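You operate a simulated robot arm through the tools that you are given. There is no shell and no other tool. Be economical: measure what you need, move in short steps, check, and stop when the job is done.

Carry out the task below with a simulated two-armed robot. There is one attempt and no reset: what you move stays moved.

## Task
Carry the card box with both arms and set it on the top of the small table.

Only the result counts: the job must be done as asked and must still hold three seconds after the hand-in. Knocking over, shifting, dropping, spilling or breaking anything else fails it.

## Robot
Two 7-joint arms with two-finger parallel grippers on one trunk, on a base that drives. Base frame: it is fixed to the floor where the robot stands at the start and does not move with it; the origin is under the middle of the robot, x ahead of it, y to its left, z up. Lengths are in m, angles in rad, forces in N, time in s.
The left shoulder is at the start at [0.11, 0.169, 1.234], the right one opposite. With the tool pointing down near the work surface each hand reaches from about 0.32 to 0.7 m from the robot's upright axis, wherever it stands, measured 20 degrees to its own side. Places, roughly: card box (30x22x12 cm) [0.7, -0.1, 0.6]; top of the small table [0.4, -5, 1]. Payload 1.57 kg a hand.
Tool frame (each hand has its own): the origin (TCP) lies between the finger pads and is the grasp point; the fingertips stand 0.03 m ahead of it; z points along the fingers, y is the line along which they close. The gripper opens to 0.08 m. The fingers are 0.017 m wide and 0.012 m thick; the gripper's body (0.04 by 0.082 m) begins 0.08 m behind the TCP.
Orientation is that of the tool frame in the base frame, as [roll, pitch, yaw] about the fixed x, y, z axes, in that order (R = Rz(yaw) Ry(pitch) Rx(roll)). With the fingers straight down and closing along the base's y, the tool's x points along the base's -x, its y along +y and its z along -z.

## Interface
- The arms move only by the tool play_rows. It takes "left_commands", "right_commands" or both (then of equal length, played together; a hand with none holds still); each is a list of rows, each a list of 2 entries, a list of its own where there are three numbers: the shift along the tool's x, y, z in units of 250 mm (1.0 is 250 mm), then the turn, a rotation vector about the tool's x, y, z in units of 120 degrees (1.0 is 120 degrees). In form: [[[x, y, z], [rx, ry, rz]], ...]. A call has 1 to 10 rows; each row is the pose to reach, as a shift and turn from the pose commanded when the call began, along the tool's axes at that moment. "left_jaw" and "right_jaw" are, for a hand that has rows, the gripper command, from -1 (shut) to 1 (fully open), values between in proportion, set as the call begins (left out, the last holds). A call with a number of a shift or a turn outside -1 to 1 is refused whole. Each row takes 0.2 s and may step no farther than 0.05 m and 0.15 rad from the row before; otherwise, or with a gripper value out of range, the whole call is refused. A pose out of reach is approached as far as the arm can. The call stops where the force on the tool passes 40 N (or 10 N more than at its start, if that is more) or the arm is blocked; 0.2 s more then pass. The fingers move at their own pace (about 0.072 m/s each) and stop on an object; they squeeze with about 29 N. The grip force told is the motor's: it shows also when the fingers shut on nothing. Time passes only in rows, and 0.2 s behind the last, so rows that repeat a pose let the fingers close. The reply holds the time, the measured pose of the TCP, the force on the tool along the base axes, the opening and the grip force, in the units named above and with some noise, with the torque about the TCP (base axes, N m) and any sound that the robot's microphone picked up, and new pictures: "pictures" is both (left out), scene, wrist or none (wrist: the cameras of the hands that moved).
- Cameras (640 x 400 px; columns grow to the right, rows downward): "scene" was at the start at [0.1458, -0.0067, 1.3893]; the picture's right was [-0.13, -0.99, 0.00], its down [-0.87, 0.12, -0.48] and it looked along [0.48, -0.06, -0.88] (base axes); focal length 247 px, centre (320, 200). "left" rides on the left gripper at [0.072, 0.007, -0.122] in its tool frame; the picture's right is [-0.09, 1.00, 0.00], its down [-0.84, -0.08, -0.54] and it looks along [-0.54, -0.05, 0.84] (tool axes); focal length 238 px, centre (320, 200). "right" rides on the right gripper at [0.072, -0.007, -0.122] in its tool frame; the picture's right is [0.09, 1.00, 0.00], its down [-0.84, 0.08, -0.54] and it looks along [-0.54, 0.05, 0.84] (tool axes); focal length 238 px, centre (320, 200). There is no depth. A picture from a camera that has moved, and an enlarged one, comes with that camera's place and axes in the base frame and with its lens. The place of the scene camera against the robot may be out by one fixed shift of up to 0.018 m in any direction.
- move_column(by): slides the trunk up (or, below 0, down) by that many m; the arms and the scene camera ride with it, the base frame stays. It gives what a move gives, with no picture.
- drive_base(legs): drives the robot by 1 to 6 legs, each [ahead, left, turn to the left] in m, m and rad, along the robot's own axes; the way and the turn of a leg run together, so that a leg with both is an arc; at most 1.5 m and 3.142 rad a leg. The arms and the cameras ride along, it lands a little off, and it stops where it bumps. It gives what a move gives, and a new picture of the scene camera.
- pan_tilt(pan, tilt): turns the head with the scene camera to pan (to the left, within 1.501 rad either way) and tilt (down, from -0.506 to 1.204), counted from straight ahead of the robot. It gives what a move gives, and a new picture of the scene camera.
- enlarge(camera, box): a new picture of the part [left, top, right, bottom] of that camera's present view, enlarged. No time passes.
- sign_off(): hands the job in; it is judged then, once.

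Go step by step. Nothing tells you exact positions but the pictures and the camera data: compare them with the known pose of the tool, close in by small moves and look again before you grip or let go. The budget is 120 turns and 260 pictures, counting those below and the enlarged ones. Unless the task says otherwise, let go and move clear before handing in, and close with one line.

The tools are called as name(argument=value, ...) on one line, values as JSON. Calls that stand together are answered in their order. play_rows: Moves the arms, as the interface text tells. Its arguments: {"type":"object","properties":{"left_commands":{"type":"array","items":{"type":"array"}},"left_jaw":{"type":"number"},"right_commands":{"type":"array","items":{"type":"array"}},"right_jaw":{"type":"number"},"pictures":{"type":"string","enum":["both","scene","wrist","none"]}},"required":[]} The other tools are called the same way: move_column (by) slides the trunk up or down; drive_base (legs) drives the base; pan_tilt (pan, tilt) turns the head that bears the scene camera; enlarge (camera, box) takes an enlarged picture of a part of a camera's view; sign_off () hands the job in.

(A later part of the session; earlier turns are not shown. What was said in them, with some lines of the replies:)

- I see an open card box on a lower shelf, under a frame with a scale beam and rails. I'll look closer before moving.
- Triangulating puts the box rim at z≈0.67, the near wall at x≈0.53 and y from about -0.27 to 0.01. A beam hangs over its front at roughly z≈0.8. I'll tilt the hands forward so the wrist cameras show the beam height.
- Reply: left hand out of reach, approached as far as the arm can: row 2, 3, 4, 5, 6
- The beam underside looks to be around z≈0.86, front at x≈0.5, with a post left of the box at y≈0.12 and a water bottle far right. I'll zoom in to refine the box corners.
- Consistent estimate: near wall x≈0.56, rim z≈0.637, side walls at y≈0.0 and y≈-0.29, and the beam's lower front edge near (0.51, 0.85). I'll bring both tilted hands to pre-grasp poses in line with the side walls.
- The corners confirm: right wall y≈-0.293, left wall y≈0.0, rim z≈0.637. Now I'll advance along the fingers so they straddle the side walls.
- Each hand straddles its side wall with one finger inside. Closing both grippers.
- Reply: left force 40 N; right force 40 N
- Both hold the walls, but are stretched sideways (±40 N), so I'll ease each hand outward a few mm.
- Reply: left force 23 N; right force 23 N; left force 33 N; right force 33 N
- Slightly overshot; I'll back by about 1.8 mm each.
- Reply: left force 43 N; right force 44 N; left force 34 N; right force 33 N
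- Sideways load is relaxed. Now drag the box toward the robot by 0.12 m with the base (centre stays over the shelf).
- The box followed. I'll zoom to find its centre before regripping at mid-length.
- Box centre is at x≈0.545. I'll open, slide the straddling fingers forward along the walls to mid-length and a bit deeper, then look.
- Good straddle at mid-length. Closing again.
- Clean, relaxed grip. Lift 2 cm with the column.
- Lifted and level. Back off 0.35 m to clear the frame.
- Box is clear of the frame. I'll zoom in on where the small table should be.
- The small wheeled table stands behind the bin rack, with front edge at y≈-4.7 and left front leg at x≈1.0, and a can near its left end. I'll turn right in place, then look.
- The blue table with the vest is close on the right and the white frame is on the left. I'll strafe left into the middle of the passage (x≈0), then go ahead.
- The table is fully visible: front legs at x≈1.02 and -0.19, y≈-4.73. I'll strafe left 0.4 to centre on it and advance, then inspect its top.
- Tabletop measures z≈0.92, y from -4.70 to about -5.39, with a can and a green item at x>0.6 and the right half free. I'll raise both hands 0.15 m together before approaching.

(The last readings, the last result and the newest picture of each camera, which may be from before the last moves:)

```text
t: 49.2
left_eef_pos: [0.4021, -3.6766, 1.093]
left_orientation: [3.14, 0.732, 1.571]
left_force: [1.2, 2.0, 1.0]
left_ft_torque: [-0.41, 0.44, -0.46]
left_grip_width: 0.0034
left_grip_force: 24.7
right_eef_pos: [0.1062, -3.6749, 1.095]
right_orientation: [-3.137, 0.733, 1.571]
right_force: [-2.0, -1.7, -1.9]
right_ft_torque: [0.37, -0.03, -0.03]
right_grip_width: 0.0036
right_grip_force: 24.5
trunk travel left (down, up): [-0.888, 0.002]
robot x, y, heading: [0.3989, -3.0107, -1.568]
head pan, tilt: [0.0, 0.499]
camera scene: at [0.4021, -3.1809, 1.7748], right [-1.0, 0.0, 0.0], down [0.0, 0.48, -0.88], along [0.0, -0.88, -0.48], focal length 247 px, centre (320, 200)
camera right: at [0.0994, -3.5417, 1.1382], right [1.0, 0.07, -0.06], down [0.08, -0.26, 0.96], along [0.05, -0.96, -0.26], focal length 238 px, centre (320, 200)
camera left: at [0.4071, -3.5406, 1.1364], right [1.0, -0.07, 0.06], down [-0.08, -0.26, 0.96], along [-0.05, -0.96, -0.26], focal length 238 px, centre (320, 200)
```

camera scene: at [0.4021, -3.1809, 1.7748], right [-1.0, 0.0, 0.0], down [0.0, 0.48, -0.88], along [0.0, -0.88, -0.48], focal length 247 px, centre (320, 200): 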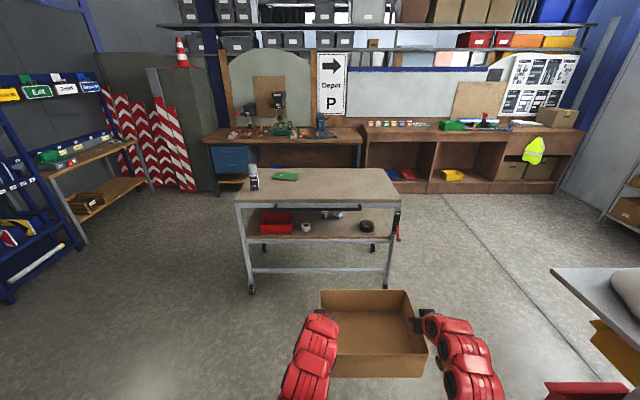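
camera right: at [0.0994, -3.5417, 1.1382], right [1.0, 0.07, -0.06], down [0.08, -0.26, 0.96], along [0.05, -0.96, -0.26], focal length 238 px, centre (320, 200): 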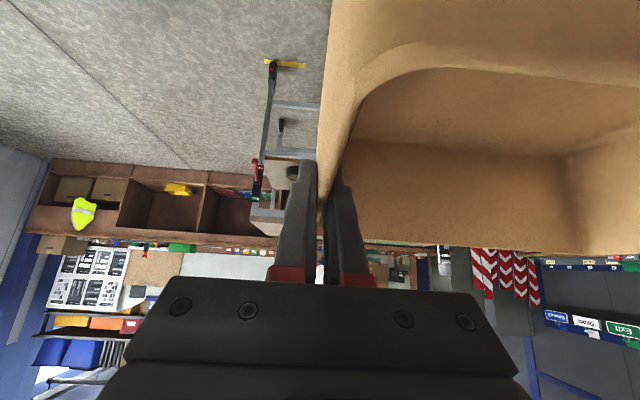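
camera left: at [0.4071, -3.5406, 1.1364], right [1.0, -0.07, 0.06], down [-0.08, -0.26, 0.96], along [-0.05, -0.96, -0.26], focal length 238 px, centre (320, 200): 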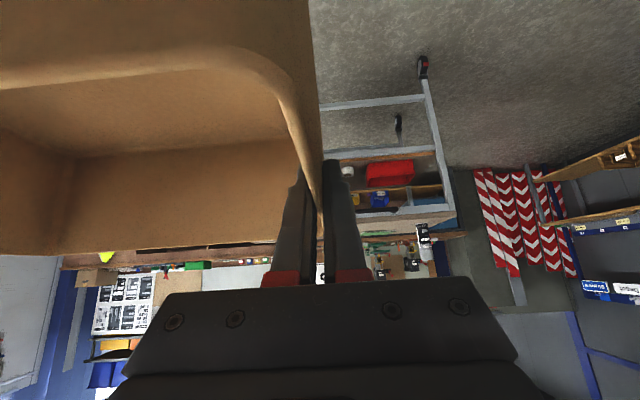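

Box bottom is at about z≈1.0. Advance 0.8 m and re-measure the table.

drive_base(legs=[[0.8, 0, 0]])

pan_tilt(pan=0, tilt=0.8)

```text
t: 53.5
left_eef_pos: [0.3946, -4.4796, 1.0951]
left_orientation: [3.138, 0.733, 1.564]
left_force: [6.6, 0.6, 0.4]
left_ft_torque: [0.06, 0.36, -0.39]
left_grip_width: 0.0036
left_grip_force: 24.9
right_eef_pos: [0.0979, -4.4763, 1.0954]
right_orientation: [-3.138, 0.733, 1.567]
right_force: [-6.6, -1.0, -1.5]
right_ft_torque: [-0.06, -0.08, -0.01]
right_grip_width: 0.0039
right_grip_force: 24.6
trunk travel left (down, up): [-0.888, 0.002]
robot x, y, heading: [0.3995, -3.8136, -1.573]
head pan, tilt: [0.0, 0.499]
camera scene: at [0.3979, -3.9841, 1.7749], right [-1.0, 0.01, 0.0], down [0.0, 0.48, -0.88], along [-0.01, -0.88, -0.48], focal length 247 px, centre (320, 200)
```

scene: 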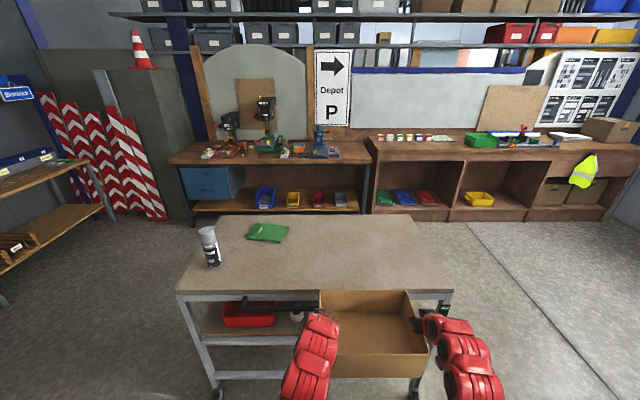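

```text
t: 54.3
left_eef_pos: [0.3938, -4.4795, 1.0956]
left_orientation: [3.138, 0.731, 1.562]
left_force: [0.3, 2.2, 1.2]
left_ft_torque: [-0.06, 0.39, -0.48]
left_grip_width: 0.0036
left_grip_force: 25.0
right_eef_pos: [0.0986, -4.4779, 1.0949]
right_orientation: [-3.14, 0.732, 1.565]
right_force: [0.6, -1.3, -2.8]
right_ft_torque: [0.06, -0.05, 0.02]
right_grip_width: 0.0037
right_grip_force: 24.9
trunk travel left (down, up): [-0.888, 0.002]
robot x, y, heading: [0.401, -3.8134, -1.581]
head pan, tilt: [0.0, 0.799]
camera scene: at [0.3979, -3.9746, 1.7489], right [-1.0, 0.01, 0.0], down [0.01, 0.72, -0.7], along [0.0, -0.7, -0.72], focal length 247 px, centre (320, 200)
```

scene: 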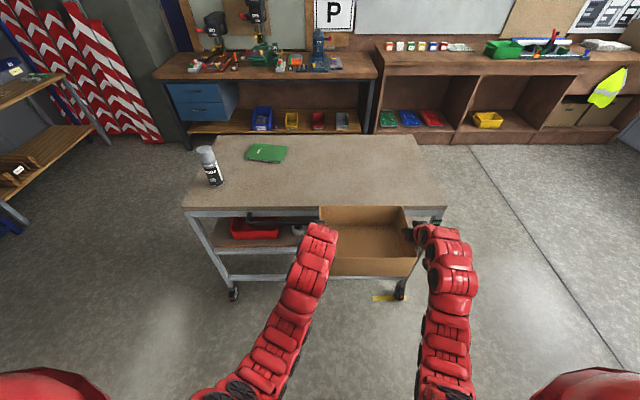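

Table top z≈0.93; box bottom is ~7 cm above. Drive the last 0.42 m.

drive_base(legs=[[0.42, 0, 0]])

enlarge(camera="left", box=[0, 0, 640, 400])

enlarge(camera="right", box=[0, 0, 640, 400])

```text
t: 56.9
left_eef_pos: [0.3968, -4.8994, 1.0943]
left_orientation: [3.139, 0.734, 1.571]
left_force: [0.7, 1.9, -0.1]
left_ft_torque: [-0.02, 0.42, -0.45]
left_grip_width: 0.0037
left_grip_force: 24.7
right_eef_pos: [0.1009, -4.8995, 1.0966]
right_orientation: [-3.138, 0.733, 1.57]
right_force: [-0.7, -0.8, -1.5]
right_ft_torque: [0.0, -0.1, 0.0]
right_grip_width: 0.0037
right_grip_force: 24.7
trunk travel left (down, up): [-0.888, 0.002]
robot x, y, heading: [0.3978, -4.2379, -1.577]
head pan, tilt: [0.0, 0.799]
camera scene: at [0.3972, -4.3947, 1.749], right [-1.0, 0.0, 0.0], down [0.0, 0.72, -0.7], along [0.0, -0.7, -0.72], focal length 247 px, centre (320, 200)
```

scene: 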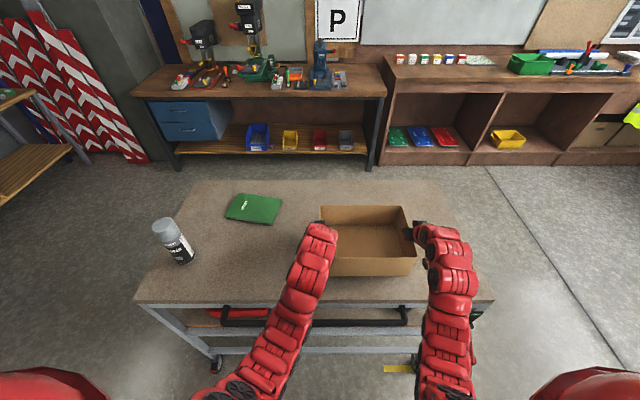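

```text
1.00 times, centred on (320, 200) of left (not enlarged: the box is as wide or as high as the picture)
camera zoom: at [0.4019, -4.7651, 1.1367], right [1.0, -0.07, 0.06], down [-0.08, -0.26, 0.96], along [-0.05, -0.96, -0.26], focal length 238 px, centre (320, 200)
```

zoom: 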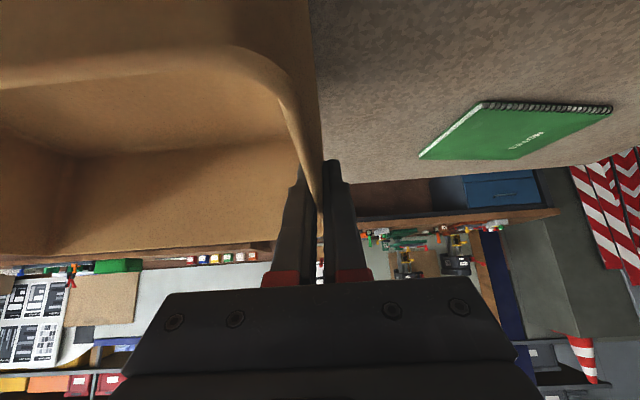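

```text
1.00 times, centred on (320, 200) of right (not enlarged: the box is as wide or as high as the picture)
camera zoom: at [0.0943, -4.7661, 1.1383], right [1.0, 0.07, -0.06], down [0.08, -0.26, 0.96], along [0.05, -0.96, -0.26], focal length 238 px, centre (320, 200)
```

zoom: 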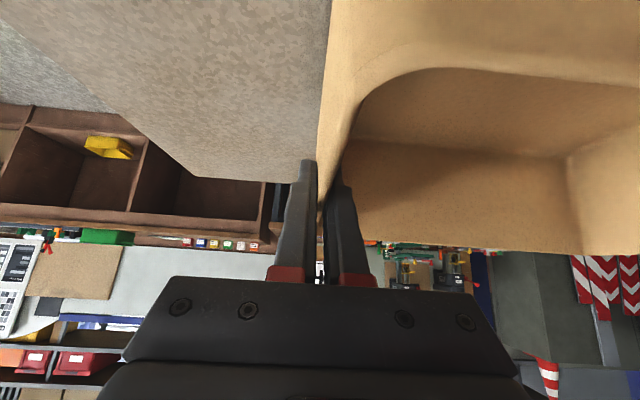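

Box is over the table, clear of notebook and can. Lowering with the column in steps.

move_column(by=-0.055)

pan_tilt(pan=0, tilt=0.8)

```text
t: 57.9
left_eef_pos: [0.3973, -4.898, 1.0439]
left_orientation: [3.139, 0.74, 1.57]
left_force: [0.4, -0.7, 22.1]
left_ft_torque: [0.22, 0.75, -0.9]
left_grip_width: 0.0039
left_grip_force: 25.0
right_eef_pos: [0.1017, -4.8974, 1.0452]
right_orientation: [-3.138, 0.74, 1.574]
right_force: [-3.2, -1.3, 22.9]
right_ft_torque: [0.08, -0.74, 0.73]
right_grip_width: 0.0039
right_grip_force: 24.5
trunk travel left (down, up): [-0.833, 0.057]
robot x, y, heading: [0.3959, -4.2344, -1.574]
head pan, tilt: [0.0, 0.799]
```

```text
t: 58.5
left_eef_pos: [0.3971, -4.8978, 1.0438]
left_orientation: [3.14, 0.739, 1.571]
left_force: [0.7, -1.8, 23.2]
left_ft_torque: [0.15, 0.71, -0.79]
left_grip_width: 0.004
left_grip_force: 24.9
right_eef_pos: [0.1002, -4.8968, 1.0423]
right_orientation: [-3.136, 0.739, 1.572]
right_force: [-3.9, -2.3, 21.9]
right_ft_torque: [0.12, -0.65, 0.68]
right_grip_width: 0.0039
right_grip_force: 24.3
trunk travel left (down, up): [-0.833, 0.057]
robot x, y, heading: [0.3971, -4.2345, -1.576]
head pan, tilt: [0.0, 0.799]
camera scene: at [0.3979, -4.3895, 1.6946], right [-1.0, 0.0, 0.0], down [0.0, 0.71, -0.7], along [0.0, -0.7, -0.71], focal length 247 px, centre (320, 200)
```

scene: 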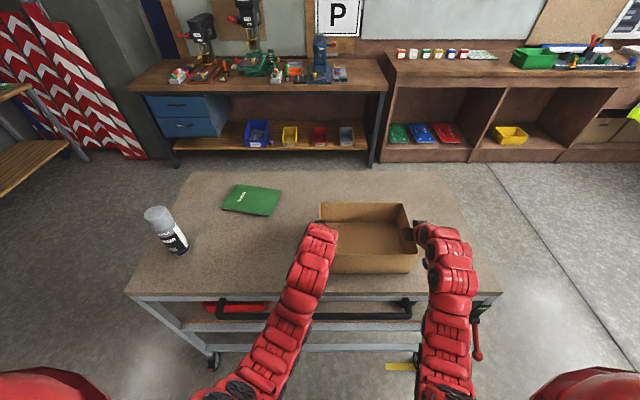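

The box touched down (about 22 N up on each hand). I'll ease up 4 mm to unload before opening.

move_column(by=0.004)

```text
t: 59.0
left_eef_pos: [0.3978, -4.8984, 1.0429]
left_orientation: [3.137, 0.728, 1.57]
left_force: [2.6, 2.8, 4.3]
left_ft_torque: [-0.52, 0.76, -0.76]
left_grip_width: 0.0037
left_grip_force: 24.8
right_eef_pos: [0.1004, -4.8968, 1.0424]
right_orientation: [-3.14, 0.728, 1.571]
right_force: [-1.9, 1.9, 3.5]
right_ft_torque: [-0.19, -0.4, 0.4]
right_grip_width: 0.0037
right_grip_force: 24.3
trunk travel left (down, up): [-0.837, 0.053]
robot x, y, heading: [0.3964, -4.2371, -1.572]
head pan, tilt: [0.0, 0.799]
```

Unloaded and resting on the table. Open both grippers.

play_rows(left_commands=[[[0, 0, 0], [0, 0, 0]], [[0, 0, 0], [0, 0, 0]], [[0, 0, 0], [0, 0, 0]], [[0, 0, 0], [0, 0, 0]]], right_commands=[[[0, 0, 0], [0, 0, 0]], [[0, 0, 0], [0, 0, 0]], [[0, 0, 0], [0, 0, 0]], [[0, 0, 0], [0, 0, 0]]], left_jaw=0.3, right_jaw=0.3, pictures="both")

```text
t: 60.0
left_eef_pos: [0.3965, -4.9001, 1.0446]
left_orientation: [3.138, 0.732, 1.569]
left_force: [0.2, -0.1, 0.1]
left_ft_torque: [0.0, 0.0, 0.03]
left_grip_width: 0.0519
left_grip_force: 0.1
right_eef_pos: [0.0995, -4.8992, 1.0442]
right_orientation: [-3.137, 0.732, 1.572]
right_force: [0.0, 0.2, -0.8]
right_ft_torque: [0.0, 0.01, -0.05]
right_grip_width: 0.0522
right_grip_force: 0.1
trunk travel left (down, up): [-0.837, 0.053]
robot x, y, heading: [0.3994, -4.2341, -1.577]
head pan, tilt: [0.0, 0.799]
camera scene: at [0.3973, -4.3951, 1.6979], right [-1.0, 0.0, 0.0], down [0.0, 0.72, -0.7], along [0.0, -0.7, -0.72], focal length 247 px, centre (320, 200)
camera right: at [0.0943, -4.7663, 1.0872], right [1.0, 0.07, -0.06], down [0.08, -0.26, 0.96], along [0.05, -0.96, -0.26], focal length 238 px, centre (320, 200)
camera left: at [0.402, -4.7653, 1.0855], right [1.0, -0.07, 0.06], down [-0.08, -0.26, 0.96], along [-0.05, -0.96, -0.26], focal length 238 px, centre (320, 200)
```

scene: 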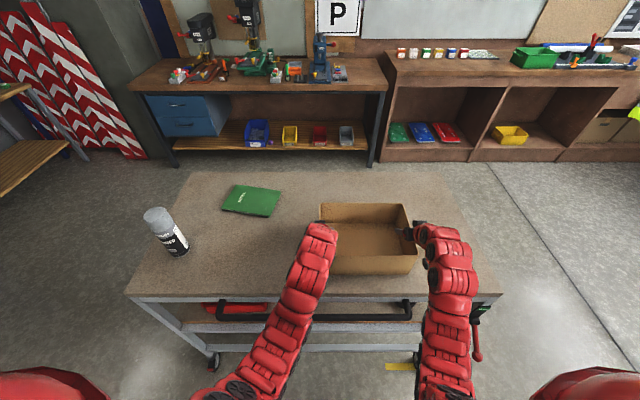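
right: 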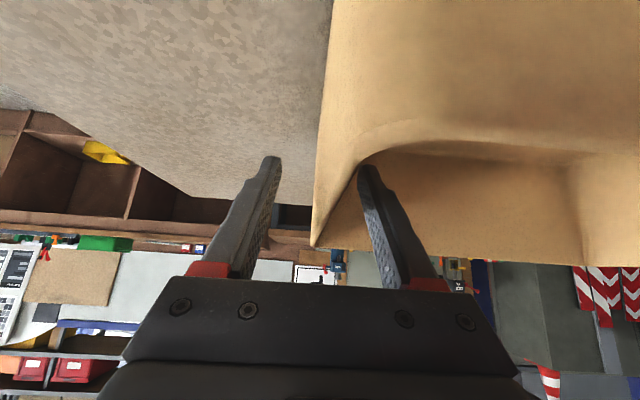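
left: 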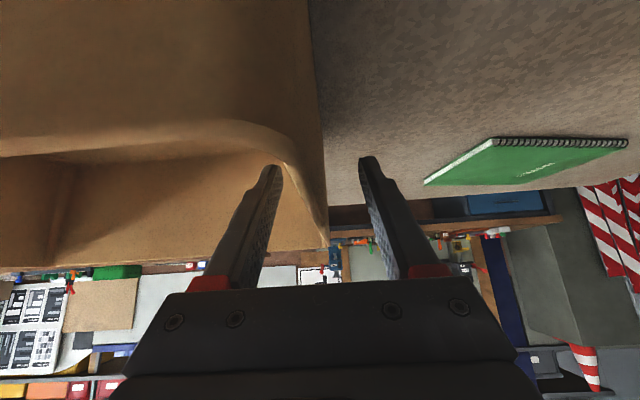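

Released, box stands on the table. Lift both hands straight up, then back away.

play_rows(left_commands=[[[-0.067, 0, -0.074], [0, 0, 0]], [[-0.134, 0, -0.149], [0, 0, 0]], [[-0.2, 0, -0.223], [0, 0, 0]], [[-0.268, 0, -0.297], [0, 0, 0]], [[-0.268, 0, -0.297], [0, 0, 0]]], right_commands=[[[-0.067, 0, -0.074], [0, 0, 0]], [[-0.134, 0, -0.149], [0, 0, 0]], [[-0.2, 0, -0.223], [0, 0, 0]], [[-0.268, 0, -0.297], [0, 0, 0]], [[-0.268, 0, -0.297], [0, 0, 0]]], pictures="none")

drive_base(legs=[[-0.4, 0, 0]])

```text
t: 61.2
left_eef_pos: [0.3958, -4.8999, 1.1428]
left_orientation: [3.138, 0.732, 1.568]
left_force: [-0.5, 0.1, -0.7]
left_ft_torque: [-0.01, 0.0, 0.01]
left_grip_width: 0.0519
left_grip_force: 0.1
right_eef_pos: [0.1014, -4.9001, 1.1449]
right_orientation: [-3.141, 0.732, 1.57]
right_force: [0.1, 0.6, 0.0]
right_ft_torque: [0.0, 0.03, -0.01]
right_grip_width: 0.052
right_grip_force: 0.0
trunk travel left (down, up): [-0.837, 0.053]
robot x, y, heading: [0.4001, -4.2381, -1.573]
head pan, tilt: [0.0, 0.799]
```

```text
t: 63.7
left_eef_pos: [0.3942, -4.5048, 1.1441]
left_orientation: [3.138, 0.73, 1.565]
left_force: [0.7, -0.5, -0.2]
left_ft_torque: [-0.03, 0.02, -0.02]
left_grip_width: 0.0524
left_grip_force: 0.1
right_eef_pos: [0.0993, -4.5046, 1.1429]
right_orientation: [-3.137, 0.732, 1.568]
right_force: [-0.6, 0.2, 0.2]
right_ft_torque: [-0.03, -0.02, 0.0]
right_grip_width: 0.0522
right_grip_force: 0.0
trunk travel left (down, up): [-0.837, 0.053]
robot x, y, heading: [0.3959, -3.8411, -1.579]
head pan, tilt: [0.0, 0.799]
camera scene: at [0.3978, -4.0012, 1.6978], right [-1.0, 0.01, 0.0], down [0.0, 0.72, -0.7], along [0.0, -0.7, -0.72], focal length 247 px, centre (320, 200)
```

scene: 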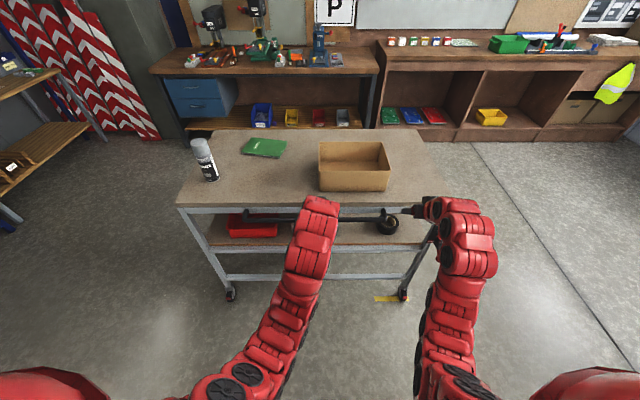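

The box sits flat on the table top, the hands are clear, and the can and notebook haven't moved. Handing in.

sign_off()

```text
The job is handed in.
```

I carried the card box with both arms and set it on top of the small table; it stands flat and clear of the can and the notebook, both hands are off it, and I saw nothing else moved.
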